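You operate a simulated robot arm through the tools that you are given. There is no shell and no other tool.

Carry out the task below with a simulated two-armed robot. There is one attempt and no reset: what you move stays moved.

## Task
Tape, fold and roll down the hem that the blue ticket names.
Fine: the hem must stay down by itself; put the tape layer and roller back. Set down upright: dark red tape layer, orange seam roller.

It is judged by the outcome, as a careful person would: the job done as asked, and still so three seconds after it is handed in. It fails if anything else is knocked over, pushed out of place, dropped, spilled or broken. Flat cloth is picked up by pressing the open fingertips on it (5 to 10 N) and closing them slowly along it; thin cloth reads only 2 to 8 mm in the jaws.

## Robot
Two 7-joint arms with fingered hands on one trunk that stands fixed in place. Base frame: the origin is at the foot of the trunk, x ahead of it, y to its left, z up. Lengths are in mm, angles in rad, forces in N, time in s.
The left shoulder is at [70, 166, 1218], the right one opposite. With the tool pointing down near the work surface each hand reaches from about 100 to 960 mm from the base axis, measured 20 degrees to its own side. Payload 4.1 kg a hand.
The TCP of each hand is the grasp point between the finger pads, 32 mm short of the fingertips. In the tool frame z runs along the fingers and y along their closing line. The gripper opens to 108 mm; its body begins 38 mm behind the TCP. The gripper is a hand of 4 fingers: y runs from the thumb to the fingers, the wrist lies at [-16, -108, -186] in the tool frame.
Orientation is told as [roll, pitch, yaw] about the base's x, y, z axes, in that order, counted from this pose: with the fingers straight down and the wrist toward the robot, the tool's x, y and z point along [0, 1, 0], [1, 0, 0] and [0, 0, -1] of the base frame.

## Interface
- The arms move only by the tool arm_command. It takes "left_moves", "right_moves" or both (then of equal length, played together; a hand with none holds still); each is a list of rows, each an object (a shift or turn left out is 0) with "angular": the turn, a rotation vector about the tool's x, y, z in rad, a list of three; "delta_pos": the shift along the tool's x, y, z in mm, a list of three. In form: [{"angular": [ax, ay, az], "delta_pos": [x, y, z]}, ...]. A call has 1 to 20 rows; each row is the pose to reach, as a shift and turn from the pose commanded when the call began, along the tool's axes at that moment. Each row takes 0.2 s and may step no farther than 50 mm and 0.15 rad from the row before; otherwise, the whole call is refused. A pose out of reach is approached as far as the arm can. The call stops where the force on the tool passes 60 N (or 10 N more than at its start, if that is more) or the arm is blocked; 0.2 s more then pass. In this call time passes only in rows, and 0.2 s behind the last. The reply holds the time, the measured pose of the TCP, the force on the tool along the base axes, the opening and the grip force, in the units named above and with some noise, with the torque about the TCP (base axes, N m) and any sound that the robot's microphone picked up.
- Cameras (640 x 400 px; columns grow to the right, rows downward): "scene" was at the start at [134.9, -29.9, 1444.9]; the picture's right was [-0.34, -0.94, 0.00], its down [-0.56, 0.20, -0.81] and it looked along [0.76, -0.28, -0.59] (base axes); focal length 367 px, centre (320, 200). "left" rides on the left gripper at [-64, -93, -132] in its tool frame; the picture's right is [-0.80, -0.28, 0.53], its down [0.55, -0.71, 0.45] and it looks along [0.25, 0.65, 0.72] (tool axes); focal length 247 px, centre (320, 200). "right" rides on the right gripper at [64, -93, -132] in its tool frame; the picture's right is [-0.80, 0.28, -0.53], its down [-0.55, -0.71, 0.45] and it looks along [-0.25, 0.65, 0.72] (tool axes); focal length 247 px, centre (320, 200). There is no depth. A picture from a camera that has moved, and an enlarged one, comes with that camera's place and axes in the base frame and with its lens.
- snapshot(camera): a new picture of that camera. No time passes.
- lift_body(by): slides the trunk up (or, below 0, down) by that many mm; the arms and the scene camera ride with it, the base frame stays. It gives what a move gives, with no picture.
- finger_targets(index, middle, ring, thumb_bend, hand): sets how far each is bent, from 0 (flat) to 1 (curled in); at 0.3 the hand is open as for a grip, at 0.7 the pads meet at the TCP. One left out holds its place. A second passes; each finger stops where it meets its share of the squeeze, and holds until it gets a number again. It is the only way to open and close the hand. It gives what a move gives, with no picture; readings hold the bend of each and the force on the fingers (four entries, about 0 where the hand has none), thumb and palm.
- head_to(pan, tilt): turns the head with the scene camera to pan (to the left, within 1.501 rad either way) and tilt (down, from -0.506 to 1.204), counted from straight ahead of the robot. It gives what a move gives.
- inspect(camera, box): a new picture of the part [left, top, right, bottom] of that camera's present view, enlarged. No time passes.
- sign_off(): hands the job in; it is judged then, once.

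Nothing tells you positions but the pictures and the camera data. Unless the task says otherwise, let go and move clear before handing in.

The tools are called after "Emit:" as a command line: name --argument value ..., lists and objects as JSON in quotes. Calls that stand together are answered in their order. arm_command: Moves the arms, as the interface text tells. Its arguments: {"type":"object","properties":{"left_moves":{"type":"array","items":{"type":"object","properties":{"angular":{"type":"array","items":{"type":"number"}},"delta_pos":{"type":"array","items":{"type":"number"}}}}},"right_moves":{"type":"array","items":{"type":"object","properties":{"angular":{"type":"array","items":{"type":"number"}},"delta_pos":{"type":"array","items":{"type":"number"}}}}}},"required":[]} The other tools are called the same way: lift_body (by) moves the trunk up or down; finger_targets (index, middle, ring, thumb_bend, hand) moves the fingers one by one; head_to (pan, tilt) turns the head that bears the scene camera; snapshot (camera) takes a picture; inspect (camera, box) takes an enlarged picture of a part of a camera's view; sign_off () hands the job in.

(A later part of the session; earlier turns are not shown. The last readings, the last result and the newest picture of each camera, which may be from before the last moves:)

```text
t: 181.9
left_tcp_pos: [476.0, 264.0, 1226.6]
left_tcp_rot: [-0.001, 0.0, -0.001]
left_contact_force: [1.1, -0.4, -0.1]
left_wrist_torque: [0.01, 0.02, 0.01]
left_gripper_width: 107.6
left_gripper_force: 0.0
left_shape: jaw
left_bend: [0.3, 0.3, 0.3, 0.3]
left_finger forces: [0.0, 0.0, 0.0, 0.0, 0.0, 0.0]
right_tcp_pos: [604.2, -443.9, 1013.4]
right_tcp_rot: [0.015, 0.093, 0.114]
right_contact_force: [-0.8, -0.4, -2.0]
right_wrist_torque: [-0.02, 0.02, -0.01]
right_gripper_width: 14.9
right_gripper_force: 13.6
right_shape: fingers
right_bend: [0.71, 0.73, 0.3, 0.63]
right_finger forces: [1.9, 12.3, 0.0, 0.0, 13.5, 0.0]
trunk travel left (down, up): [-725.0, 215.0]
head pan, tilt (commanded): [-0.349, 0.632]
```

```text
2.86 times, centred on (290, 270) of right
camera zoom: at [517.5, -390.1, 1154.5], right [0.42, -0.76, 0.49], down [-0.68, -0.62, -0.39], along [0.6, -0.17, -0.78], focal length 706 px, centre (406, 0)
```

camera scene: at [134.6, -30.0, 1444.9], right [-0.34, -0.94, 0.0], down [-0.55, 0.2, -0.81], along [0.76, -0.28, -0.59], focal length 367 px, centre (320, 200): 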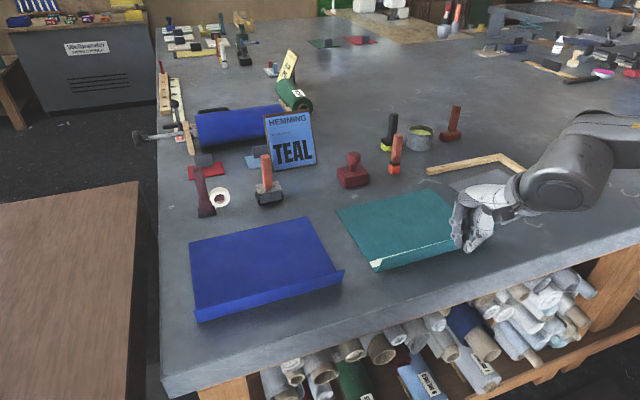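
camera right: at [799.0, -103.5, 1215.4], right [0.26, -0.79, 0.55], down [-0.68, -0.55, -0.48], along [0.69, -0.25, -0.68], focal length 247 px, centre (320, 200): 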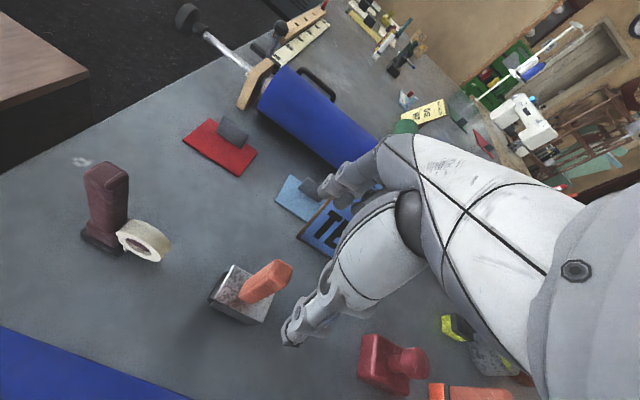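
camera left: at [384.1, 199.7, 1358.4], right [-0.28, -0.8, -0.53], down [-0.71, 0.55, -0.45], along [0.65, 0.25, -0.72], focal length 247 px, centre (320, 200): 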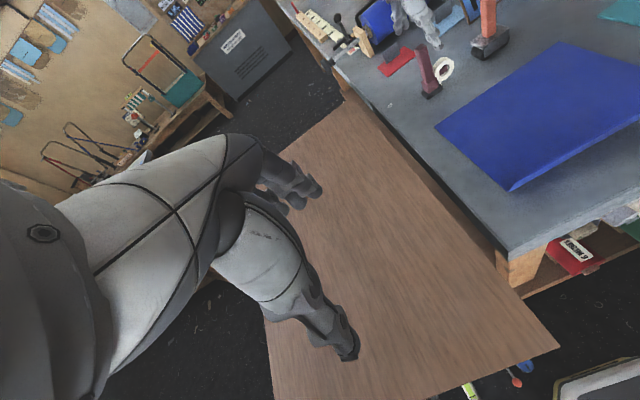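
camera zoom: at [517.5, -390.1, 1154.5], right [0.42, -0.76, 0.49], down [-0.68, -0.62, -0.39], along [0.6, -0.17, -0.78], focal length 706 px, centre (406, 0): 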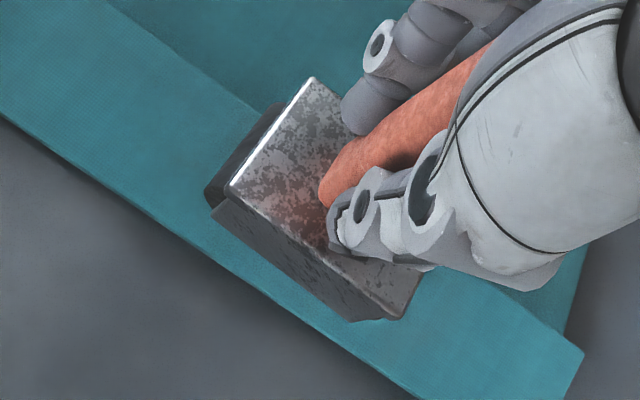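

The roller is level and square now. Shifting it 4 mm toward the crease and lowering onto the flap in small steps.

Emit:
arm_command --right_moves '[{"delta_pos": [0.4, -3.6, 4.3]}, {"delta_pos": [0.4, -3.2, 8.3]}]'

Emit:
arm_command --right_moves '[{"delta_pos": [0, 0.37, 4]}]'

Emit:
arm_command --right_moves '[{"delta_pos": [0, 0.37, 4]}]'

Emit:
inspect --camera "scene" --box '[370, 180, 510, 280]'

```text
t: 182.5
left_tcp_pos: [475.8, 262.8, 1226.6]
left_tcp_rot: [0.0, -0.001, 0.001]
left_contact_force: [-0.2, 0.4, 0.8]
left_wrist_torque: [0.02, -0.01, 0.01]
left_gripper_width: 107.5
left_gripper_force: 0.1
left_shape: jaw
left_bend: [0.3, 0.3, 0.3, 0.3]
left_finger forces: [0.1, 0.0, 0.0, 0.0, 0.0, 0.0]
right_tcp_pos: [599.0, -443.5, 1007.1]
right_tcp_rot: [0.014, 0.09, 0.112]
right_contact_force: [0.5, 0.1, -2.6]
right_wrist_torque: [0.02, -0.02, 0.01]
right_gripper_width: 14.6
right_gripper_force: 14.0
right_shape: fingers
right_bend: [0.71, 0.73, 0.3, 0.63]
right_finger forces: [2.1, 12.1, 0.0, 0.0, 13.3, 0.0]
trunk travel left (down, up): [-725.0, 215.0]
head pan, tilt (commanded): [-0.349, 0.632]
```

```text
t: 182.9
left_tcp_pos: [476.8, 264.0, 1227.0]
left_tcp_rot: [0.0, 0.001, 0.0]
left_contact_force: [-0.1, 0.8, 0.4]
left_wrist_torque: [0.01, -0.01, 0.02]
left_gripper_width: 108.0
left_gripper_force: 0.1
left_shape: jaw
left_bend: [0.3, 0.3, 0.3, 0.3]
left_finger forces: [0.0, 0.1, 0.0, 0.0, 0.0, 0.0]
right_tcp_pos: [599.6, -443.8, 1001.8]
right_tcp_rot: [0.015, 0.091, 0.115]
right_contact_force: [-0.6, -0.5, -3.2]
right_wrist_torque: [0.03, -0.01, 0.03]
right_gripper_width: 14.8
right_gripper_force: 13.8
right_shape: fingers
right_bend: [0.71, 0.73, 0.3, 0.63]
right_finger forces: [2.0, 12.2, 0.0, 0.0, 13.4, 0.0]
trunk travel left (down, up): [-725.0, 215.0]
head pan, tilt (commanded): [-0.349, 0.632]
```

```text
t: 183.3
left_tcp_pos: [476.9, 264.9, 1225.9]
left_tcp_rot: [0.0, 0.0, 0.0]
left_contact_force: [0.1, 0.0, -0.9]
left_wrist_torque: [0.02, -0.02, 0.01]
left_gripper_width: 107.6
left_gripper_force: 0.1
left_shape: jaw
left_bend: [0.3, 0.3, 0.3, 0.3]
left_finger forces: [0.0, 0.1, 0.0, 0.0, 0.0, 0.1]
right_tcp_pos: [599.5, -444.4, 997.2]
right_tcp_rot: [0.015, 0.092, 0.113]
right_contact_force: [0.4, 0.1, -3.1]
right_wrist_torque: [-0.01, 0.0, 0.0]
right_gripper_width: 14.8
right_gripper_force: 13.7
right_shape: fingers
right_bend: [0.71, 0.73, 0.3, 0.63]
right_finger forces: [1.9, 12.2, 0.0, 0.1, 13.4, 0.1]
trunk travel left (down, up): [-725.0, 215.0]
head pan, tilt (commanded): [-0.349, 0.632]
```

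```text
4.00 times, centred on (440, 230) of scene
camera zoom: at [135.3, -30.2, 1444.9], right [-0.34, -0.94, 0.0], down [-0.56, 0.2, -0.81], along [0.76, -0.28, -0.59], focal length 1466 px, centre (-160, 80)
```

zoom: 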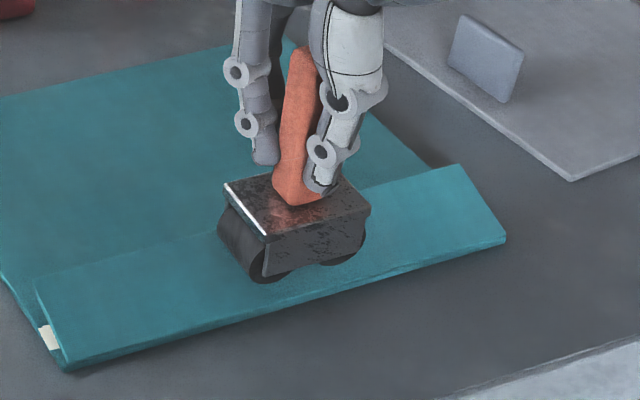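

Just above the flap. Continuing down in 3 mm steps.

Emit:
arm_command --right_moves '[{"delta_pos": [0, 0.28, 3]}]'

Emit:
arm_command --right_moves '[{"delta_pos": [0, 0.28, 3]}]'

Emit:
arm_command --right_moves '[{"delta_pos": [0, 0.28, 3]}]'

Emit:
inspect --camera "scene" --box '[370, 180, 510, 280]'

```text
t: 183.7
left_tcp_pos: [475.2, 264.7, 1227.6]
left_tcp_rot: [-0.002, 0.001, 0.0]
left_contact_force: [-0.1, 0.2, -0.7]
left_wrist_torque: [0.0, -0.02, 0.0]
left_gripper_width: 107.6
left_gripper_force: 0.0
left_shape: jaw
left_bend: [0.3, 0.3, 0.3, 0.3]
left_finger forces: [0.0, 0.0, 0.0, 0.0, 0.0, 0.0]
right_tcp_pos: [599.2, -444.4, 995.6]
right_tcp_rot: [0.012, 0.091, 0.114]
right_contact_force: [0.3, -0.1, -3.1]
right_wrist_torque: [-0.01, -0.01, 0.01]
right_gripper_width: 14.7
right_gripper_force: 13.7
right_shape: fingers
right_bend: [0.71, 0.73, 0.3, 0.63]
right_finger forces: [2.0, 12.2, 0.0, 0.1, 13.4, 0.0]
trunk travel left (down, up): [-725.0, 215.0]
head pan, tilt (commanded): [-0.349, 0.632]
```

```text
t: 184.1
left_tcp_pos: [476.6, 264.0, 1227.1]
left_tcp_rot: [-0.001, 0.0, 0.001]
left_contact_force: [-0.3, 0.8, -0.7]
left_wrist_torque: [0.02, 0.0, 0.03]
left_gripper_width: 107.5
left_gripper_force: 0.0
left_shape: jaw
left_bend: [0.3, 0.3, 0.3, 0.3]
left_finger forces: [0.0, 0.1, 0.0, 0.0, 0.0, 0.0]
right_tcp_pos: [600.9, -443.8, 993.4]
right_tcp_rot: [0.015, 0.089, 0.113]
right_contact_force: [-0.5, 0.0, -2.1]
right_wrist_torque: [-0.02, -0.01, 0.02]
right_gripper_width: 14.7
right_gripper_force: 13.6
right_shape: fingers
right_bend: [0.71, 0.73, 0.3, 0.63]
right_finger forces: [2.0, 12.3, 0.0, 0.0, 13.4, 0.1]
trunk travel left (down, up): [-725.0, 215.0]
head pan, tilt (commanded): [-0.349, 0.632]
```

```text
t: 184.5
left_tcp_pos: [477.5, 264.4, 1227.3]
left_tcp_rot: [0.001, 0.001, 0.0]
left_contact_force: [-0.1, 0.8, 0.6]
left_wrist_torque: [-0.01, 0.02, 0.05]
left_gripper_width: 107.4
left_gripper_force: 0.0
left_shape: jaw
left_bend: [0.3, 0.3, 0.3, 0.3]
left_finger forces: [0.1, 0.1, 0.1, 0.0, 0.0, 0.0]
right_tcp_pos: [600.8, -442.9, 989.2]
right_tcp_rot: [0.013, 0.092, 0.112]
right_contact_force: [-0.6, -0.1, -2.2]
right_wrist_torque: [0.0, -0.02, 0.02]
right_gripper_width: 14.7
right_gripper_force: 13.8
right_shape: fingers
right_bend: [0.71, 0.73, 0.3, 0.63]
right_finger forces: [2.0, 12.3, 0.0, 0.0, 13.3, 0.0]
trunk travel left (down, up): [-725.0, 215.0]
head pan, tilt (commanded): [-0.349, 0.632]
```

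```text
4.00 times, centred on (440, 230) of scene
camera zoom: at [135.3, -30.2, 1444.9], right [-0.34, -0.94, 0.0], down [-0.56, 0.2, -0.81], along [0.76, -0.28, -0.59], focal length 1466 px, centre (-160, 80)
```

zoom: 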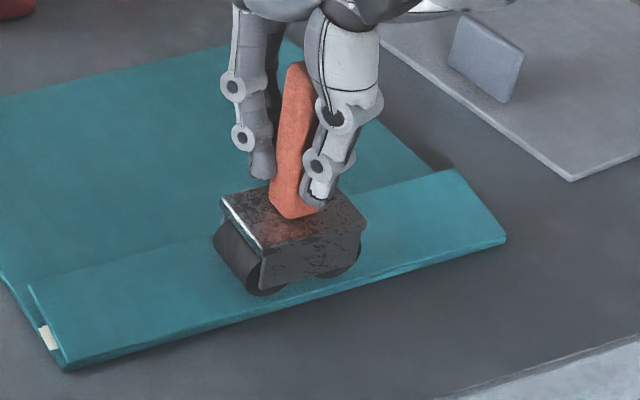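

The roller is pressing the flap closed. Continuing down.

Emit:
arm_command --right_moves '[{"delta_pos": [0, 0.28, 3]}]'

Emit:
arm_command --right_moves '[{"delta_pos": [0, 0.28, 3]}]'

Emit:
arm_command --right_moves '[{"delta_pos": [0, 0.19, 2]}]'

Emit:
inspect --camera "scene" --box '[370, 180, 510, 280]'

```text
t: 184.9
left_tcp_pos: [476.8, 262.5, 1227.6]
left_tcp_rot: [0.0, 0.0, 0.0]
left_contact_force: [0.7, -0.3, 0.4]
left_wrist_torque: [0.0, 0.03, -0.01]
left_gripper_width: 107.5
left_gripper_force: 0.0
left_shape: jaw
left_bend: [0.3, 0.3, 0.3, 0.3]
left_finger forces: [0.1, 0.0, 0.0, 0.1, 0.1, 0.0]
right_tcp_pos: [600.3, -443.9, 987.0]
right_tcp_rot: [0.013, 0.09, 0.115]
right_contact_force: [0.2, 0.4, -2.2]
right_wrist_torque: [0.05, 0.02, -0.03]
right_gripper_width: 14.8
right_gripper_force: 13.4
right_shape: fingers
right_bend: [0.71, 0.73, 0.3, 0.63]
right_finger forces: [2.0, 12.2, 0.1, 0.0, 13.4, 0.1]
trunk travel left (down, up): [-725.0, 215.0]
head pan, tilt (commanded): [-0.349, 0.632]
```

```text
t: 185.3
left_tcp_pos: [475.5, 264.9, 1226.5]
left_tcp_rot: [-0.001, -0.001, 0.0]
left_contact_force: [-0.7, 0.7, 0.2]
left_wrist_torque: [0.0, -0.03, 0.01]
left_gripper_width: 107.6
left_gripper_force: 0.0
left_shape: jaw
left_bend: [0.3, 0.3, 0.3, 0.3]
left_finger forces: [0.0, 0.0, 0.1, 0.1, 0.0, 0.1]
right_tcp_pos: [600.2, -443.0, 984.0]
right_tcp_rot: [0.014, 0.091, 0.111]
right_contact_force: [1.0, -0.7, -2.8]
right_wrist_torque: [0.05, -0.02, 0.01]
right_gripper_width: 14.6
right_gripper_force: 13.4
right_shape: fingers
right_bend: [0.71, 0.73, 0.3, 0.63]
right_finger forces: [2.0, 12.1, 0.0, 0.0, 13.4, 0.0]
trunk travel left (down, up): [-725.0, 215.0]
head pan, tilt (commanded): [-0.349, 0.632]
```

```text
t: 185.7
left_tcp_pos: [475.3, 264.4, 1227.1]
left_tcp_rot: [-0.001, 0.001, 0.0]
left_contact_force: [-0.4, 1.3, 1.0]
left_wrist_torque: [0.01, 0.01, 0.0]
left_gripper_width: 107.5
left_gripper_force: 0.0
left_shape: jaw
left_bend: [0.3, 0.3, 0.3, 0.3]
left_finger forces: [0.0, 0.0, 0.0, 0.0, 0.0, 0.0]
right_tcp_pos: [600.9, -443.0, 981.4]
right_tcp_rot: [0.013, 0.091, 0.112]
right_contact_force: [0.3, 0.6, -2.0]
right_wrist_torque: [0.0, -0.04, 0.02]
right_gripper_width: 14.5
right_gripper_force: 13.7
right_shape: fingers
right_bend: [0.71, 0.73, 0.3, 0.63]
right_finger forces: [2.0, 12.3, 0.1, 0.1, 13.4, 0.1]
trunk travel left (down, up): [-725.0, 215.0]
head pan, tilt (commanded): [-0.349, 0.632]
```

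```text
4.00 times, centred on (440, 230) of scene
camera zoom: at [135.3, -30.1, 1444.9], right [-0.34, -0.94, 0.0], down [-0.56, 0.2, -0.81], along [0.76, -0.28, -0.59], focal length 1466 px, centre (-160, 80)
```

zoom: 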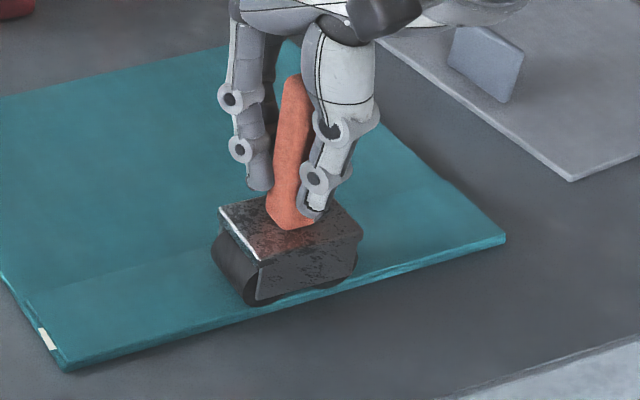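

Almost flat. Smaller steps to firm contact.

Emit:
arm_command --right_moves '[{"delta_pos": [0, 0.14, 1.5]}]'

Emit:
arm_command --right_moves '[{"delta_pos": [0, 0.14, 1.5]}]'

Emit:
arm_command --right_moves '[{"delta_pos": [0, 0.14, 1.5]}]'

```text
t: 186.1
left_tcp_pos: [475.9, 264.4, 1227.1]
left_tcp_rot: [0.0, 0.0, -0.002]
left_contact_force: [-0.8, 0.1, -0.4]
left_wrist_torque: [0.02, -0.04, 0.01]
left_gripper_width: 107.7
left_gripper_force: 0.1
left_shape: jaw
left_bend: [0.3, 0.3, 0.3, 0.3]
left_finger forces: [0.1, 0.1, 0.0, 0.0, 0.0, 0.1]
right_tcp_pos: [601.1, -444.0, 980.7]
right_tcp_rot: [0.015, 0.089, 0.114]
right_contact_force: [0.5, -0.7, 1.2]
right_wrist_torque: [0.04, 0.0, 0.01]
right_gripper_width: 14.4
right_gripper_force: 14.3
right_shape: fingers
right_bend: [0.71, 0.73, 0.3, 0.63]
right_finger forces: [2.0, 12.5, 0.1, 0.0, 13.9, 0.0]
trunk travel left (down, up): [-725.0, 215.0]
head pan, tilt (commanded): [-0.349, 0.632]
```

```text
t: 186.5
left_tcp_pos: [475.9, 264.3, 1227.6]
left_tcp_rot: [0.0, 0.0, -0.001]
left_contact_force: [-0.9, 0.2, -0.4]
left_wrist_torque: [0.02, 0.04, 0.02]
left_gripper_width: 107.5
left_gripper_force: 0.0
left_shape: jaw
left_bend: [0.3, 0.3, 0.3, 0.3]
left_finger forces: [0.1, 0.1, 0.0, 0.0, 0.0, 0.0]
right_tcp_pos: [600.0, -441.9, 978.9]
right_tcp_rot: [0.012, 0.09, 0.112]
right_contact_force: [1.2, -0.1, 3.7]
right_wrist_torque: [0.04, -0.03, 0.0]
right_gripper_width: 14.2
right_gripper_force: 14.9
right_shape: fingers
right_bend: [0.71, 0.73, 0.3, 0.63]
right_finger forces: [2.8, 12.9, 0.0, 0.0, 14.0, 0.0]
trunk travel left (down, up): [-725.0, 215.0]
head pan, tilt (commanded): [-0.349, 0.632]
```

```text
t: 186.9
left_tcp_pos: [475.3, 265.1, 1227.3]
left_tcp_rot: [0.001, 0.0, 0.0]
left_contact_force: [0.0, 0.2, -1.0]
left_wrist_torque: [0.01, -0.01, -0.01]
left_gripper_width: 107.6
left_gripper_force: 0.0
left_shape: jaw
left_bend: [0.3, 0.3, 0.3, 0.3]
left_finger forces: [0.1, 0.0, 0.1, 0.1, 0.0, 0.0]
right_tcp_pos: [600.1, -442.2, 979.8]
right_tcp_rot: [0.013, 0.088, 0.111]
right_contact_force: [1.5, 0.1, 9.7]
right_wrist_torque: [0.0, -0.01, -0.01]
right_gripper_width: 14.2
right_gripper_force: 16.1
right_shape: fingers
right_bend: [0.71, 0.73, 0.3, 0.63]
right_finger forces: [3.2, 14.5, 0.0, 0.0, 14.3, 0.0]
trunk travel left (down, up): [-725.0, 215.0]
head pan, tilt (commanded): [-0.349, 0.632]
```

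Firm contact, about 12 N. Adding a little more, then rolling toward −y.

Emit:
arm_command --right_moves '[{"delta_pos": [0, 0.14, 1.5]}]'

Emit:
arm_command --right_moves '[{"delta_pos": [0, 0.14, 1.5]}]'

Emit:
inspect --camera "scene" --box '[370, 180, 510, 280]'

```text
t: 187.3
left_tcp_pos: [474.7, 265.5, 1227.0]
left_tcp_rot: [-0.002, -0.001, 0.0]
left_contact_force: [0.8, -0.5, -0.7]
left_wrist_torque: [-0.03, 0.01, 0.0]
left_gripper_width: 107.6
left_gripper_force: 0.0
left_shape: jaw
left_bend: [0.3, 0.3, 0.3, 0.3]
left_finger forces: [0.0, 0.0, 0.0, 0.0, 0.0, 0.1]
right_tcp_pos: [598.0, -441.9, 978.2]
right_tcp_rot: [0.012, 0.086, 0.114]
right_contact_force: [3.6, 0.0, 16.2]
right_wrist_torque: [-0.04, -0.01, 0.03]
right_gripper_width: 13.7
right_gripper_force: 17.1
right_shape: fingers
right_bend: [0.71, 0.73, 0.3, 0.64]
right_finger forces: [3.6, 16.2, 0.0, 0.1, 14.3, 0.0]
trunk travel left (down, up): [-725.0, 215.0]
head pan, tilt (commanded): [-0.349, 0.632]
```

```text
t: 187.7
left_tcp_pos: [474.8, 265.9, 1226.6]
left_tcp_rot: [-0.001, -0.001, 0.0]
left_contact_force: [-0.8, 0.7, -0.1]
left_wrist_torque: [-0.01, -0.01, -0.01]
left_gripper_width: 107.7
left_gripper_force: 0.1
left_shape: jaw
left_bend: [0.3, 0.3, 0.3, 0.3]
left_finger forces: [0.0, 0.0, 0.0, 0.0, 0.1, 0.0]
right_tcp_pos: [600.2, -441.5, 977.1]
right_tcp_rot: [0.013, 0.087, 0.113]
right_contact_force: [4.6, -0.6, 20.4]
right_wrist_torque: [-0.06, -0.06, 0.06]
right_gripper_width: 13.3
right_gripper_force: 18.2
right_shape: fingers
right_bend: [0.71, 0.74, 0.3, 0.64]
right_finger forces: [3.7, 17.9, 0.0, 0.0, 14.3, 0.1]
trunk travel left (down, up): [-725.0, 215.0]
head pan, tilt (commanded): [-0.349, 0.632]
```

```text
4.00 times, centred on (440, 230) of scene
camera zoom: at [132.9, -27.8, 1445.3], right [-0.34, -0.94, 0.0], down [-0.55, 0.2, -0.81], along [0.76, -0.28, -0.59], focal length 1466 px, centre (-160, 80)
```

zoom: 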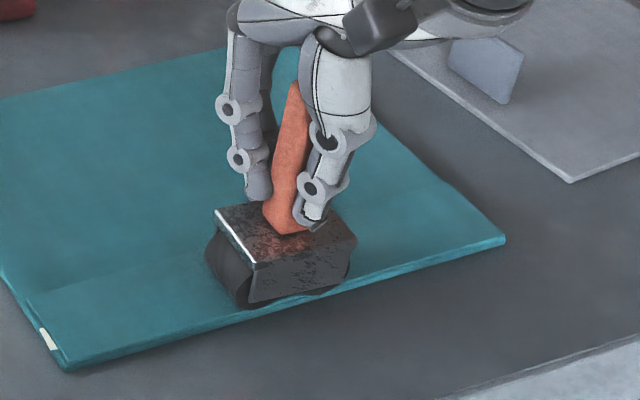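

About 23 N on the roller. Rolling 20 mm toward −y as a test, easing 3 mm away from the crease edge.

Emit:
arm_command --right_moves '[{"delta_pos": [-5.05, 0.2, -0.1]}, {"delta_pos": [-10.1, 0.4, -0.2]}, {"delta_pos": [-15.2, 0.6, -0.3]}, {"delta_pos": [-20.2, 0.7, -0.3]}]'

Emit:
inspect --camera "scene" --box '[370, 180, 510, 280]'

```text
t: 188.7
left_tcp_pos: [473.6, 264.3, 1227.7]
left_tcp_rot: [-0.001, -0.002, 0.0]
left_contact_force: [-0.5, 0.2, 0.8]
left_wrist_torque: [0.0, -0.02, -0.01]
left_gripper_width: 107.6
left_gripper_force: 0.1
left_shape: jaw
left_bend: [0.3, 0.3, 0.3, 0.3]
left_finger forces: [0.0, 0.1, 0.0, 0.1, 0.0, 0.1]
right_tcp_pos: [601.3, -461.8, 976.3]
right_tcp_rot: [0.013, 0.09, 0.11]
right_contact_force: [-4.1, 0.7, 15.2]
right_wrist_torque: [-0.08, 0.24, -0.04]
right_gripper_width: 13.9
right_gripper_force: 16.5
right_shape: fingers
right_bend: [0.71, 0.74, 0.3, 0.64]
right_finger forces: [4.2, 12.8, 0.0, 0.0, 16.4, 0.0]
trunk travel left (down, up): [-725.0, 215.0]
head pan, tilt (commanded): [-0.349, 0.632]
```

```text
4.00 times, centred on (440, 230) of scene
camera zoom: at [132.0, -28.6, 1445.2], right [-0.34, -0.94, 0.0], down [-0.55, 0.2, -0.81], along [0.76, -0.28, -0.59], focal length 1466 px, centre (-160, 80)
```

zoom: 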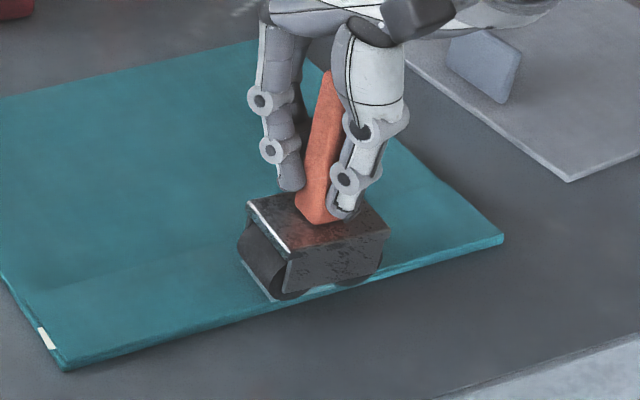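

It rolls freely with only 0.7 N of drag. Continuing to near the −y end.

Emit:
arm_command --right_moves '[{"delta_pos": [-7.9, -0.9, 0]}, {"delta_pos": [-15.9, -1.8, 0]}, {"delta_pos": [-23.8, -2.7, 0]}, {"delta_pos": [-31.8, -3.6, 0]}, {"delta_pos": [-39.7, -4.5, 0]}, {"delta_pos": [-47.7, -5.4, 0]}, {"delta_pos": [-55.6, -6.3, 0]}, {"delta_pos": [-63.6, -7.2, 0]}, {"delta_pos": [-71.5, -8.1, 0]}, {"delta_pos": [-79.4, -9, 0]}, {"delta_pos": [-87.4, -9.9, 0]}]'

Emit:
inspect --camera "scene" --box '[370, 170, 520, 280]'

```text
t: 191.1
left_tcp_pos: [474.0, 265.1, 1227.7]
left_tcp_rot: [-0.002, -0.002, 0.0]
left_contact_force: [-0.1, 0.2, -0.1]
left_wrist_torque: [0.03, -0.01, -0.03]
left_gripper_width: 107.6
left_gripper_force: 0.1
left_shape: jaw
left_bend: [0.3, 0.3, 0.3, 0.3]
left_finger forces: [0.0, 0.0, 0.0, 0.1, 0.0, 0.0]
right_tcp_pos: [601.0, -469.7, 975.9]
right_tcp_rot: [0.012, 0.089, 0.113]
right_contact_force: [-3.5, -0.1, 11.0]
right_wrist_torque: [-0.02, 0.21, 0.01]
right_gripper_width: 14.1
right_gripper_force: 15.7
right_shape: fingers
right_bend: [0.71, 0.74, 0.3, 0.64]
right_finger forces: [3.1, 12.6, 0.0, 0.0, 16.0, 0.1]
right hand out of reach, approached as far as the arm can: row 2, 3, 4, 5, 6, 7, 8, 9, 10, 11
trunk travel left (down, up): [-725.0, 215.0]
head pan, tilt (commanded): [-0.349, 0.632]
```

```text
3.64 times, centred on (445, 225) of scene
camera zoom: at [132.7, -28.6, 1445.2], right [-0.34, -0.94, 0.0], down [-0.55, 0.2, -0.81], along [0.76, -0.28, -0.59], focal length 1333 px, centre (-134, 109)
```

zoom: 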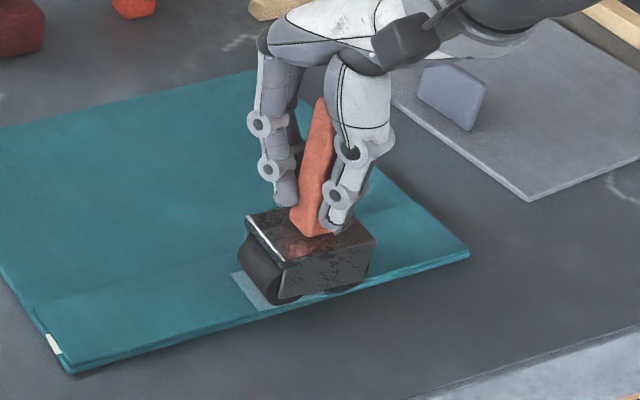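

The arm hit a joint limit at y −470 in this orientation. The roller has left a visible pressed patch on the hem, so it's taking. I'll lift off to see how the hem holds and find a posture that reaches the end.

Emit:
arm_command --right_moves '[{"delta_pos": [0, -0.5, -5]}, {"delta_pos": [0.2, -1.4, -15]}, {"delta_pos": [0.4, -2.7, -30]}, {"delta_pos": [0.6, -4.5, -50]}]'

Emit:
inspect --camera "scene" --box '[350, 170, 520, 285]'

```text
t: 192.1
left_tcp_pos: [476.0, 263.3, 1227.6]
left_tcp_rot: [0.0, 0.001, 0.0]
left_contact_force: [0.0, -0.8, -0.5]
left_wrist_torque: [0.03, 0.01, 0.01]
left_gripper_width: 107.7
left_gripper_force: 0.0
left_shape: jaw
left_bend: [0.3, 0.3, 0.3, 0.3]
left_finger forces: [0.1, 0.0, 0.1, 0.0, 0.0, 0.1]
right_tcp_pos: [602.6, -471.4, 1023.8]
right_tcp_rot: [0.012, 0.09, 0.111]
right_contact_force: [0.3, 0.0, -2.4]
right_wrist_torque: [-0.02, 0.02, 0.05]
right_gripper_width: 13.9
right_gripper_force: 13.8
right_shape: fingers
right_bend: [0.71, 0.73, 0.3, 0.64]
right_finger forces: [2.1, 12.8, 0.0, 0.1, 12.8, 0.0]
trunk travel left (down, up): [-725.0, 215.0]
head pan, tilt (commanded): [-0.349, 0.632]
```

```text
3.48 times, centred on (435, 228) of scene
camera zoom: at [135.3, -30.0, 1444.8], right [-0.34, -0.94, 0.0], down [-0.56, 0.2, -0.81], along [0.76, -0.28, -0.59], focal length 1275 px, centre (-80, 104)
```

zoom: 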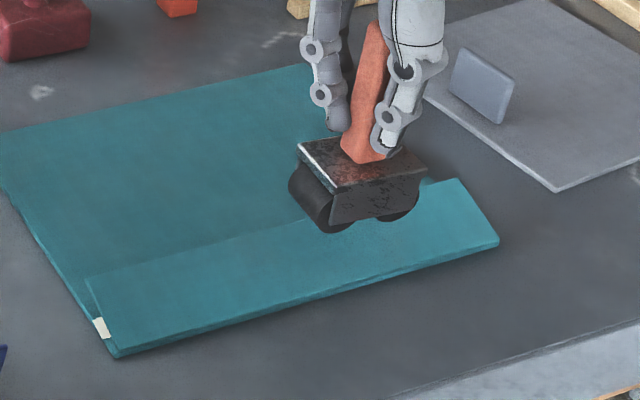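

The hem springs up again with only a short stretch rolled, so I need a posture covering the whole length in one go. Testing the reach in the air with the trunk raised.

Emit:
lift_body --by 100

Emit:
arm_command --right_moves '[{"delta_pos": [-1, 4, 35]}, {"delta_pos": [-1, 8, 70]}, {"delta_pos": [-1.5, 9, 95]}, {"delta_pos": [-25, 6, 95]}, {"delta_pos": [-50, 3, 95]}, {"delta_pos": [-75, 0, 95]}]'

```text
t: 193.4
left_tcp_pos: [477.7, 263.6, 1327.4]
left_tcp_rot: [0.0, 0.0, 0.0]
left_contact_force: [-0.6, -0.3, -0.4]
left_wrist_torque: [-0.02, 0.0, -0.02]
left_gripper_width: 107.5
left_gripper_force: 0.1
left_shape: jaw
left_bend: [0.3, 0.3, 0.3, 0.3]
left_finger forces: [0.1, 0.0, 0.0, 0.1, 0.0, 0.0]
right_tcp_pos: [603.4, -470.9, 1123.9]
right_tcp_rot: [0.013, 0.091, 0.111]
right_contact_force: [-1.4, -0.2, -2.1]
right_wrist_torque: [0.04, 0.01, 0.01]
right_gripper_width: 13.9
right_gripper_force: 14.0
right_shape: fingers
right_bend: [0.71, 0.73, 0.3, 0.64]
right_finger forces: [2.1, 12.8, 0.0, 0.0, 12.8, 0.1]
trunk travel left (down, up): [-825.0, 115.0]
head pan, tilt (commanded): [-0.349, 0.632]
```

```text
t: 194.8
left_tcp_pos: [476.8, 264.0, 1327.0]
left_tcp_rot: [0.0, 0.0, 0.0]
left_contact_force: [0.3, 0.2, -0.5]
left_wrist_torque: [-0.02, 0.02, 0.03]
left_gripper_width: 107.5
left_gripper_force: 0.0
left_shape: jaw
left_bend: [0.3, 0.3, 0.3, 0.3]
left_finger forces: [0.1, 0.0, 0.0, 0.0, 0.0, 0.0]
right_tcp_pos: [603.1, -470.0, 1029.1]
right_tcp_rot: [0.011, 0.093, 0.11]
right_contact_force: [0.3, 1.0, -2.5]
right_wrist_torque: [0.03, -0.03, -0.01]
right_gripper_width: 14.2
right_gripper_force: 13.9
right_shape: fingers
right_bend: [0.71, 0.73, 0.3, 0.64]
right_finger forces: [2.1, 12.7, 0.0, 0.1, 12.8, 0.0]
right hand out of reach, approached as far as the arm can: row 4, 5, 6
trunk travel left (down, up): [-825.0, 115.0]
head pan, tilt (commanded): [-0.349, 0.632]
```

Same limit regardless of trunk height, so it's the positive hand yaw. Testing with the hand at yaw 0.

Emit:
arm_command --right_moves '[{"angular": [-0.001, 0.005, 0.056]}, {"angular": [-0.001, 0.01, 0.111]}, {"angular": [-0.001, 0.01, 0.111], "delta_pos": [-25, -2.8, 0]}, {"angular": [-0.001, 0.01, 0.111], "delta_pos": [-50, -5.6, 0]}, {"angular": [-0.001, 0.01, 0.111], "delta_pos": [-75, -8.5, 0]}, {"angular": [-0.001, 0.01, 0.111], "delta_pos": [-95, -10.7, 0]}]'

```text
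t: 196.2
left_tcp_pos: [477.1, 263.4, 1327.5]
left_tcp_rot: [-0.001, 0.0, 0.0]
left_contact_force: [0.4, 0.9, 0.5]
left_wrist_torque: [0.0, 0.02, 0.01]
left_gripper_width: 107.6
left_gripper_force: 0.0
left_shape: jaw
left_bend: [0.3, 0.3, 0.3, 0.3]
left_finger forces: [0.1, 0.0, 0.1, 0.0, 0.0, 0.0]
right_tcp_pos: [602.8, -521.1, 1028.9]
right_tcp_rot: [0.012, 0.091, 0.001]
right_contact_force: [-0.9, 1.0, -2.2]
right_wrist_torque: [0.01, -0.03, -0.02]
right_gripper_width: 13.9
right_gripper_force: 13.3
right_shape: fingers
right_bend: [0.71, 0.73, 0.3, 0.64]
right_finger forces: [2.1, 12.8, 0.1, 0.1, 12.6, 0.1]
right hand out of reach, approached as far as the arm can: row 5, 6
trunk travel left (down, up): [-825.0, 115.0]
head pan, tilt (commanded): [-0.349, 0.632]
```

The reach limit trades yaw against y: it needs about −0.08 rad of hand yaw at the far end. I'll set the roller down on the flat of the teal panel and re-grip it lightly and flush, with the palm on the handle top to carry the pressing force.

Emit:
arm_command --right_moves '[{"delta_pos": [25, 31, -2.8]}, {"delta_pos": [50, 62, -5.6], "angular": [0.0005, -0.005, -0.055]}, {"delta_pos": [76, 93.6, -8.5], "angular": [0.001, -0.01, -0.11]}, {"delta_pos": [76, 97, 21.5], "angular": [0.001, -0.01, -0.11]}, {"delta_pos": [76, 99, 38], "angular": [0.001, -0.01, -0.11]}]'

Emit:
inspect --camera "scene" --box '[350, 200, 510, 330]'

```text
t: 197.4
left_tcp_pos: [476.8, 265.7, 1326.5]
left_tcp_rot: [-0.001, 0.002, 0.002]
left_contact_force: [0.2, 0.2, -0.3]
left_wrist_torque: [-0.01, 0.03, 0.02]
left_gripper_width: 107.6
left_gripper_force: 0.1
left_shape: jaw
left_bend: [0.3, 0.3, 0.3, 0.3]
left_finger forces: [0.1, 0.0, 0.0, 0.0, 0.1, 0.0]
right_tcp_pos: [674.9, -465.9, 1029.4]
right_tcp_rot: [0.011, 0.09, 0.062]
right_contact_force: [0.8, 0.0, -2.4]
right_wrist_torque: [-0.01, -0.02, 0.01]
right_gripper_width: 13.7
right_gripper_force: 13.7
right_shape: fingers
right_bend: [0.71, 0.73, 0.3, 0.64]
right_finger forces: [2.1, 12.9, 0.1, 0.0, 13.0, 0.0]
right hand out of reach, approached as far as the arm can: row 3, 4, 5
trunk travel left (down, up): [-825.0, 115.0]
head pan, tilt (commanded): [-0.349, 0.632]
```

```text
3.08 times, centred on (430, 265) of scene
camera zoom: at [136.4, -29.4, 1544.8], right [-0.34, -0.94, 0.0], down [-0.56, 0.2, -0.81], along [0.76, -0.28, -0.59], focal length 1128 px, centre (-18, 0)
```

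zoom: 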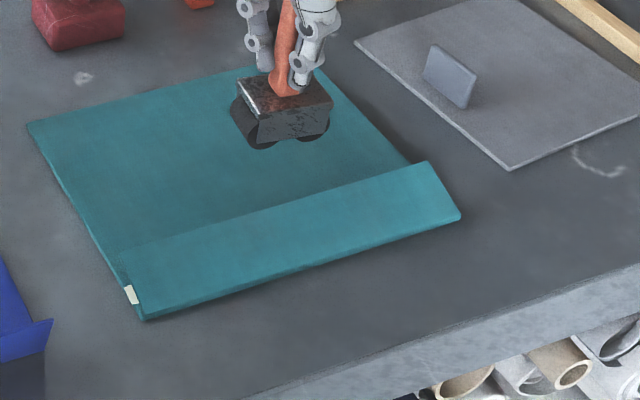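

Moving further left to (690, −390), where there's slack, and lowering the roller onto the panel.

Emit:
arm_command --right_moves '[{"delta_pos": [38, 10, -0.7]}, {"delta_pos": [74.9, 19.6, -1.4]}, {"delta_pos": [74.9, 21.8, 23.4]}, {"delta_pos": [74.9, 23.6, 43]}]'

Emit:
arm_command --right_moves '[{"delta_pos": [0, 0.27, 3]}]'

Emit:
arm_command --right_moves '[{"delta_pos": [0, 0.18, 2]}]'

Emit:
inspect --camera "scene" --box '[350, 180, 480, 280]'

```text
t: 198.4
left_tcp_pos: [477.1, 262.8, 1326.6]
left_tcp_rot: [0.0, 0.0, -0.001]
left_contact_force: [0.5, -0.8, -0.3]
left_wrist_torque: [0.01, -0.07, 0.0]
left_gripper_width: 107.6
left_gripper_force: 0.1
left_shape: jaw
left_bend: [0.3, 0.3, 0.3, 0.3]
left_finger forces: [0.1, 0.0, 0.0, 0.0, 0.0, 0.0]
right_tcp_pos: [685.6, -392.3, 985.6]
right_tcp_rot: [0.013, 0.089, 0.109]
right_contact_force: [-0.8, -0.2, -1.4]
right_wrist_torque: [0.0, 0.01, -0.03]
right_gripper_width: 13.6
right_gripper_force: 14.1
right_shape: fingers
right_bend: [0.71, 0.73, 0.3, 0.64]
right_finger forces: [2.2, 12.8, 0.1, 0.0, 12.9, 0.0]
trunk travel left (down, up): [-825.0, 115.0]
head pan, tilt (commanded): [-0.349, 0.632]
```

```text
t: 198.8
left_tcp_pos: [476.8, 264.4, 1326.4]
left_tcp_rot: [-0.002, -0.001, 0.0]
left_contact_force: [-0.3, 0.6, -0.6]
left_wrist_torque: [0.0, 0.01, -0.03]
left_gripper_width: 107.7
left_gripper_force: 0.0
left_shape: jaw
left_bend: [0.3, 0.3, 0.3, 0.3]
left_finger forces: [0.0, 0.0, 0.0, 0.0, 0.1, 0.0]
right_tcp_pos: [685.9, -391.1, 982.9]
right_tcp_rot: [0.011, 0.087, 0.111]
right_contact_force: [0.1, -0.1, -2.4]
right_wrist_torque: [0.03, -0.02, 0.01]
right_gripper_width: 13.8
right_gripper_force: 13.8
right_shape: fingers
right_bend: [0.71, 0.73, 0.3, 0.64]
right_finger forces: [2.2, 12.8, 0.1, 0.1, 13.0, 0.1]
trunk travel left (down, up): [-825.0, 115.0]
head pan, tilt (commanded): [-0.349, 0.632]
```

```text
t: 199.2
left_tcp_pos: [476.2, 263.5, 1327.6]
left_tcp_rot: [-0.001, -0.001, -0.001]
left_contact_force: [-0.3, 0.3, 0.5]
left_wrist_torque: [0.03, -0.01, -0.02]
left_gripper_width: 107.5
left_gripper_force: 0.1
left_shape: jaw
left_bend: [0.3, 0.3, 0.3, 0.3]
left_finger forces: [0.0, 0.1, 0.1, 0.1, 0.0, 0.0]
right_tcp_pos: [686.1, -390.1, 980.8]
right_tcp_rot: [0.013, 0.092, 0.11]
right_contact_force: [0.5, 0.4, -3.1]
right_wrist_torque: [0.0, 0.0, -0.03]
right_gripper_width: 13.8
right_gripper_force: 14.0
right_shape: fingers
right_bend: [0.71, 0.73, 0.3, 0.64]
right_finger forces: [2.3, 12.8, 0.0, 0.1, 12.9, 0.0]
trunk travel left (down, up): [-825.0, 115.0]
head pan, tilt (commanded): [-0.349, 0.632]
```

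```text
4.00 times, centred on (415, 230) of scene
camera zoom: at [135.3, -29.7, 1544.9], right [-0.34, -0.94, 0.0], down [-0.56, 0.2, -0.81], along [0.76, -0.28, -0.59], focal length 1466 px, centre (-60, 80)
```

zoom: 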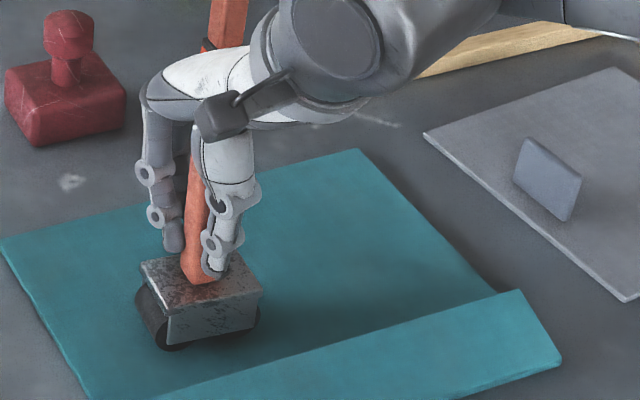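

Nearly down on the panel.

Emit:
arm_command --right_moves '[{"delta_pos": [0, 0.18, 2]}]'

Emit:
arm_command --right_moves '[{"delta_pos": [0, 0.14, 1.5]}]'

Emit:
arm_command --right_moves '[{"delta_pos": [0, 0.14, 1.5]}]'

```text
t: 199.7
left_tcp_pos: [475.9, 265.2, 1327.9]
left_tcp_rot: [0.001, 0.0, -0.001]
left_contact_force: [-0.3, 0.8, -0.3]
left_wrist_torque: [-0.02, -0.02, -0.01]
left_gripper_width: 107.5
left_gripper_force: 0.2
left_shape: jaw
left_bend: [0.3, 0.3, 0.3, 0.3]
left_finger forces: [0.1, 0.1, 0.1, 0.0, 0.1, 0.0]
right_tcp_pos: [686.2, -390.8, 980.3]
right_tcp_rot: [0.011, 0.089, 0.11]
right_contact_force: [0.0, -0.3, -2.0]
right_wrist_torque: [0.04, 0.0, -0.03]
right_gripper_width: 13.9
right_gripper_force: 13.5
right_shape: fingers
right_bend: [0.71, 0.73, 0.3, 0.64]
right_finger forces: [2.2, 12.9, 0.0, 0.0, 12.9, 0.1]
trunk travel left (down, up): [-825.0, 115.0]
head pan, tilt (commanded): [-0.349, 0.632]
```

```text
t: 200.1
left_tcp_pos: [476.9, 264.2, 1326.3]
left_tcp_rot: [-0.002, -0.001, -0.001]
left_contact_force: [0.2, 0.2, -0.4]
left_wrist_torque: [0.01, -0.02, -0.04]
left_gripper_width: 107.7
left_gripper_force: 0.1
left_shape: jaw
left_bend: [0.3, 0.3, 0.3, 0.3]
left_finger forces: [0.0, 0.1, 0.0, 0.0, 0.0, 0.0]
right_tcp_pos: [685.8, -390.7, 976.3]
right_tcp_rot: [0.011, 0.091, 0.109]
right_contact_force: [0.5, 0.3, -2.6]
right_wrist_torque: [-0.02, -0.02, 0.02]
right_gripper_width: 13.7
right_gripper_force: 14.0
right_shape: fingers
right_bend: [0.71, 0.73, 0.3, 0.64]
right_finger forces: [2.1, 12.8, 0.0, 0.0, 12.9, 0.0]
trunk travel left (down, up): [-825.0, 115.0]
head pan, tilt (commanded): [-0.349, 0.632]
```

```text
t: 200.4
left_tcp_pos: [475.3, 263.7, 1326.9]
left_tcp_rot: [0.0, 0.0, -0.001]
left_contact_force: [0.6, -0.2, -0.1]
left_wrist_torque: [0.01, -0.01, 0.02]
left_gripper_width: 107.7
left_gripper_force: 0.1
left_shape: jaw
left_bend: [0.3, 0.3, 0.3, 0.3]
left_finger forces: [0.0, 0.1, 0.0, 0.0, 0.1, 0.0]
right_tcp_pos: [685.0, -389.7, 975.0]
right_tcp_rot: [0.013, 0.09, 0.111]
right_contact_force: [-0.5, 0.7, -2.7]
right_wrist_torque: [0.02, 0.0, 0.01]
right_gripper_width: 14.2
right_gripper_force: 13.9
right_shape: fingers
right_bend: [0.71, 0.73, 0.3, 0.64]
right_finger forces: [2.2, 12.8, 0.1, 0.0, 13.0, 0.0]
trunk travel left (down, up): [-825.0, 115.0]
head pan, tilt (commanded): [-0.349, 0.632]
```

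Emit:
arm_command --right_moves '[{"delta_pos": [0, 0.14, 1.5]}]'

Emit:
arm_command --right_moves '[{"delta_pos": [0, 0.14, 1.5]}]'

Emit:
inspect --camera "scene" --box '[350, 200, 450, 280]'

```text
t: 200.8
left_tcp_pos: [475.8, 263.8, 1327.8]
left_tcp_rot: [-0.001, 0.001, -0.002]
left_contact_force: [0.6, -0.1, 0.5]
left_wrist_torque: [0.0, -0.01, -0.01]
left_gripper_width: 107.6
left_gripper_force: 0.1
left_shape: jaw
left_bend: [0.3, 0.3, 0.3, 0.3]
left_finger forces: [0.0, 0.1, 0.0, 0.0, 0.0, 0.0]
right_tcp_pos: [684.6, -389.8, 975.0]
right_tcp_rot: [0.011, 0.089, 0.11]
right_contact_force: [-1.3, 0.3, 1.0]
right_wrist_torque: [0.0, -0.02, 0.02]
right_gripper_width: 13.9
right_gripper_force: 15.1
right_shape: fingers
right_bend: [0.71, 0.73, 0.3, 0.64]
right_finger forces: [2.2, 13.4, 0.1, 0.0, 13.8, 0.0]
trunk travel left (down, up): [-825.0, 115.0]
head pan, tilt (commanded): [-0.349, 0.632]
```

```text
t: 201.2
left_tcp_pos: [474.0, 264.3, 1328.3]
left_tcp_rot: [0.0, -0.002, 0.0]
left_contact_force: [-1.0, 0.3, 0.0]
left_wrist_torque: [0.0, -0.02, 0.0]
left_gripper_width: 107.7
left_gripper_force: 0.0
left_shape: jaw
left_bend: [0.3, 0.3, 0.3, 0.3]
left_finger forces: [0.0, 0.0, 0.0, 0.1, 0.1, 0.0]
right_tcp_pos: [686.0, -388.5, 975.3]
right_tcp_rot: [0.011, 0.087, 0.109]
right_contact_force: [-0.7, 0.8, 5.5]
right_wrist_torque: [-0.01, -0.01, -0.02]
right_gripper_width: 13.8
right_gripper_force: 16.3
right_shape: fingers
right_bend: [0.71, 0.73, 0.3, 0.64]
right_finger forces: [2.2, 14.3, 0.0, 0.1, 15.4, 0.1]
trunk travel left (down, up): [-825.0, 115.0]
head pan, tilt (commanded): [-0.349, 0.632]
```

```text
5.00 times, centred on (400, 240) of scene
camera zoom: at [133.4, -29.1, 1545.2], right [-0.34, -0.94, 0.0], down [-0.55, 0.2, -0.81], along [0.76, -0.28, -0.59], focal length 1833 px, centre (-80, 0)
```

zoom: 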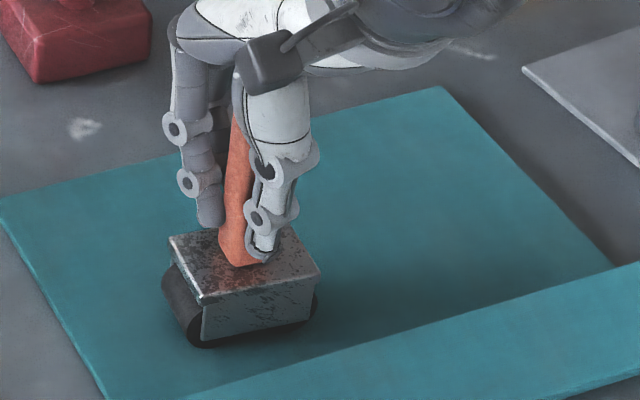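

The roller rests flat and square on the panel. Releasing, levelling the hand to zero pitch and yaw, and re-gripping.

Emit:
finger_targets --hand "right" --index 0.62 --middle 0.62 --thumb_bend 0.58

Emit:
finger_targets --hand "right" --index 0.48 --middle 0.48 --thumb_bend 0.48

Emit:
arm_command --right_moves '[{"delta_pos": [0, -1, -10]}, {"delta_pos": [-1, -1, -15], "angular": [-0.043, -0.006, 0.055]}, {"delta_pos": [-2, -1, -15], "angular": [-0.0865, -0.011, 0.1095]}]'

Emit:
inspect --camera "scene" --box '[350, 190, 450, 280]'

Emit:
inspect --camera "right" --box '[200, 190, 400, 350]'

```text
t: 202.2
left_tcp_pos: [475.6, 264.1, 1327.6]
left_tcp_rot: [-0.001, 0.0, -0.001]
left_contact_force: [0.3, -0.7, -0.5]
left_wrist_torque: [-0.03, -0.01, -0.02]
left_gripper_width: 107.9
left_gripper_force: 0.1
left_shape: jaw
left_bend: [0.3, 0.3, 0.3, 0.3]
left_finger forces: [0.0, 0.0, 0.0, 0.0, 0.0, 0.1]
right_tcp_pos: [686.1, -390.3, 973.4]
right_tcp_rot: [0.012, 0.091, 0.112]
right_contact_force: [0.5, -0.6, 0.3]
right_wrist_torque: [0.02, -0.01, 0.02]
right_gripper_width: 29.8
right_gripper_force: 0.1
right_shape: fingers
right_bend: [0.62, 0.62, 0.3, 0.57]
right_finger forces: [0.1, 0.0, 0.1, 0.0, 0.3, 0.0]
trunk travel left (down, up): [-825.0, 115.0]
head pan, tilt (commanded): [-0.349, 0.632]
```

```text
t: 203.2
left_tcp_pos: [477.2, 264.0, 1328.6]
left_tcp_rot: [0.0, -0.001, 0.0]
left_contact_force: [-0.1, -0.6, 0.5]
left_wrist_torque: [0.0, -0.04, 0.0]
left_gripper_width: 107.5
left_gripper_force: 0.0
left_shape: jaw
left_bend: [0.3, 0.3, 0.3, 0.3]
left_finger forces: [0.0, 0.0, 0.0, 0.0, 0.1, 0.1]
right_tcp_pos: [686.8, -389.4, 972.2]
right_tcp_rot: [0.014, 0.091, 0.109]
right_contact_force: [-0.3, -0.6, 0.5]
right_wrist_torque: [0.0, 0.01, 0.01]
right_gripper_width: 60.9
right_gripper_force: 0.1
right_shape: fingers
right_bend: [0.48, 0.48, 0.3, 0.48]
right_finger forces: [0.0, 0.0, 0.0, 0.0, 0.1, 0.0]
trunk travel left (down, up): [-825.0, 115.0]
head pan, tilt (commanded): [-0.349, 0.632]
```

```text
t: 204.1
left_tcp_pos: [475.5, 264.0, 1327.4]
left_tcp_rot: [0.0, 0.0, 0.0]
left_contact_force: [0.4, 0.6, -0.5]
left_wrist_torque: [0.01, -0.01, 0.02]
left_gripper_width: 107.8
left_gripper_force: 0.1
left_shape: jaw
left_bend: [0.3, 0.3, 0.3, 0.3]
left_finger forces: [0.0, 0.0, 0.0, 0.0, 0.0, 0.1]
right_tcp_pos: [684.8, -392.5, 988.5]
right_tcp_rot: [-0.004, 0.003, 0.001]
right_contact_force: [0.2, 0.0, -0.6]
right_wrist_torque: [0.02, -0.02, -0.01]
right_gripper_width: 60.4
right_gripper_force: 0.1
right_shape: fingers
right_bend: [0.48, 0.48, 0.3, 0.48]
right_finger forces: [0.0, 0.1, 0.1, 0.1, 0.1, 0.0]
trunk travel left (down, up): [-825.0, 115.0]
head pan, tilt (commanded): [-0.349, 0.632]
```

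```text
4.44 times, centred on (400, 235) of scene
camera zoom: at [134.8, -29.8, 1544.9], right [-0.34, -0.94, 0.0], down [-0.56, 0.2, -0.81], along [0.76, -0.28, -0.59], focal length 1630 px, centre (-36, 44)
```

zoom: 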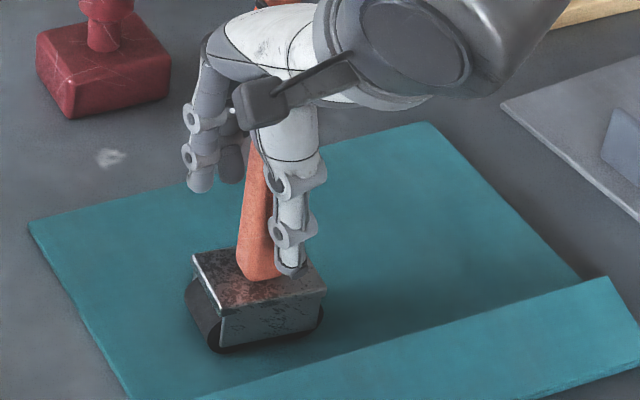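

```text
2.50 times, centred on (300, 270) of right
camera zoom: at [593.5, -326.3, 1119.5], right [0.28, -0.8, 0.53], down [-0.71, -0.55, -0.44], along [0.65, -0.25, -0.72], focal length 617 px, centre (370, 25)
```

zoom: 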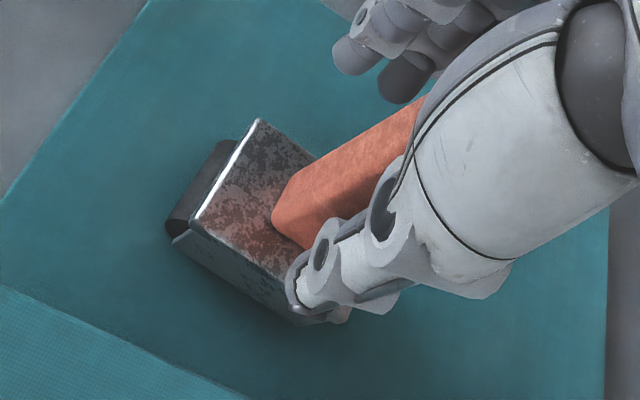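

Aligned within a few millimetres. Shifting 2.5 mm right, lowering to bring the palm to the handle's top, and gripping lightly.

Emit:
arm_command --right_moves '[{"delta_pos": [-2.5, 1.5, 0]}, {"delta_pos": [-2.5, 1.5, 8]}, {"delta_pos": [-2.5, 1.5, 12]}]'

Emit:
arm_command --right_moves '[{"delta_pos": [0, 0, 1.5]}]'

Emit:
arm_command --right_moves '[{"delta_pos": [0, 0, 1.5]}]'

Emit:
arm_command --right_moves '[{"delta_pos": [0, 0, 1.5]}]'

```text
t: 204.8
left_tcp_pos: [475.9, 264.0, 1326.8]
left_tcp_rot: [0.001, 0.0, 0.0]
left_contact_force: [0.0, -0.8, -0.7]
left_wrist_torque: [-0.01, -0.01, 0.01]
left_gripper_width: 107.7
left_gripper_force: 0.1
left_shape: jaw
left_bend: [0.3, 0.3, 0.3, 0.3]
left_finger forces: [0.1, 0.1, 0.1, 0.1, 0.0, 0.0]
right_tcp_pos: [688.6, -395.3, 975.4]
right_tcp_rot: [-0.004, 0.004, 0.001]
right_contact_force: [-0.1, 0.5, -0.8]
right_wrist_torque: [0.01, 0.02, -0.02]
right_gripper_width: 60.3
right_gripper_force: 0.1
right_shape: fingers
right_bend: [0.48, 0.48, 0.3, 0.48]
right_finger forces: [0.1, 0.0, 0.1, 0.0, 0.0, 0.0]
trunk travel left (down, up): [-825.0, 115.0]
head pan, tilt (commanded): [-0.349, 0.632]
```

```text
t: 205.2
left_tcp_pos: [476.5, 264.4, 1325.9]
left_tcp_rot: [-0.001, 0.0, 0.0]
left_contact_force: [0.1, 0.7, 0.3]
left_wrist_torque: [0.01, -0.03, 0.03]
left_gripper_width: 107.8
left_gripper_force: 0.2
left_shape: jaw
left_bend: [0.3, 0.3, 0.3, 0.3]
left_finger forces: [0.0, 0.0, 0.1, 0.0, 0.1, 0.1]
right_tcp_pos: [687.7, -395.0, 974.7]
right_tcp_rot: [-0.003, 0.005, 0.001]
right_contact_force: [0.1, -1.1, 0.4]
right_wrist_torque: [-0.01, -0.02, 0.01]
right_gripper_width: 60.4
right_gripper_force: 0.1
right_shape: fingers
right_bend: [0.48, 0.48, 0.3, 0.48]
right_finger forces: [0.1, 0.0, 0.0, 0.0, 0.0, 0.1]
trunk travel left (down, up): [-825.0, 115.0]
head pan, tilt (commanded): [-0.349, 0.632]
```

```text
t: 205.7
left_tcp_pos: [475.2, 265.2, 1327.0]
left_tcp_rot: [-0.001, -0.001, 0.001]
left_contact_force: [-0.4, 0.3, -0.2]
left_wrist_torque: [0.0, 0.0, -0.01]
left_gripper_width: 107.6
left_gripper_force: 0.2
left_shape: jaw
left_bend: [0.3, 0.3, 0.3, 0.3]
left_finger forces: [0.1, 0.0, 0.1, 0.0, 0.0, 0.0]
right_tcp_pos: [686.7, -394.0, 972.6]
right_tcp_rot: [-0.004, 0.003, 0.0]
right_contact_force: [0.5, -0.9, -0.3]
right_wrist_torque: [-0.01, 0.0, -0.02]
right_gripper_width: 60.5
right_gripper_force: 0.1
right_shape: fingers
right_bend: [0.48, 0.48, 0.3, 0.48]
right_finger forces: [0.0, 0.0, 0.0, 0.1, 0.0, 0.0]
trunk travel left (down, up): [-825.0, 115.0]
head pan, tilt (commanded): [-0.349, 0.632]
```

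```text
t: 206.1
left_tcp_pos: [476.4, 264.2, 1327.1]
left_tcp_rot: [0.0, 0.001, 0.0]
left_contact_force: [0.6, 0.6, -0.3]
left_wrist_torque: [0.03, 0.01, 0.0]
left_gripper_width: 107.6
left_gripper_force: 0.0
left_shape: jaw
left_bend: [0.3, 0.3, 0.3, 0.3]
left_finger forces: [0.1, 0.0, 0.0, 0.1, 0.0, 0.0]
right_tcp_pos: [687.5, -394.6, 970.9]
right_tcp_rot: [-0.003, 0.002, 0.0]
right_contact_force: [-0.6, -0.6, 0.1]
right_wrist_torque: [-0.01, -0.01, -0.02]
right_gripper_width: 60.8
right_gripper_force: 0.1
right_shape: fingers
right_bend: [0.48, 0.48, 0.3, 0.48]
right_finger forces: [0.0, 0.1, 0.0, 0.1, 0.0, 0.0]
trunk travel left (down, up): [-825.0, 115.0]
head pan, tilt (commanded): [-0.349, 0.632]
```

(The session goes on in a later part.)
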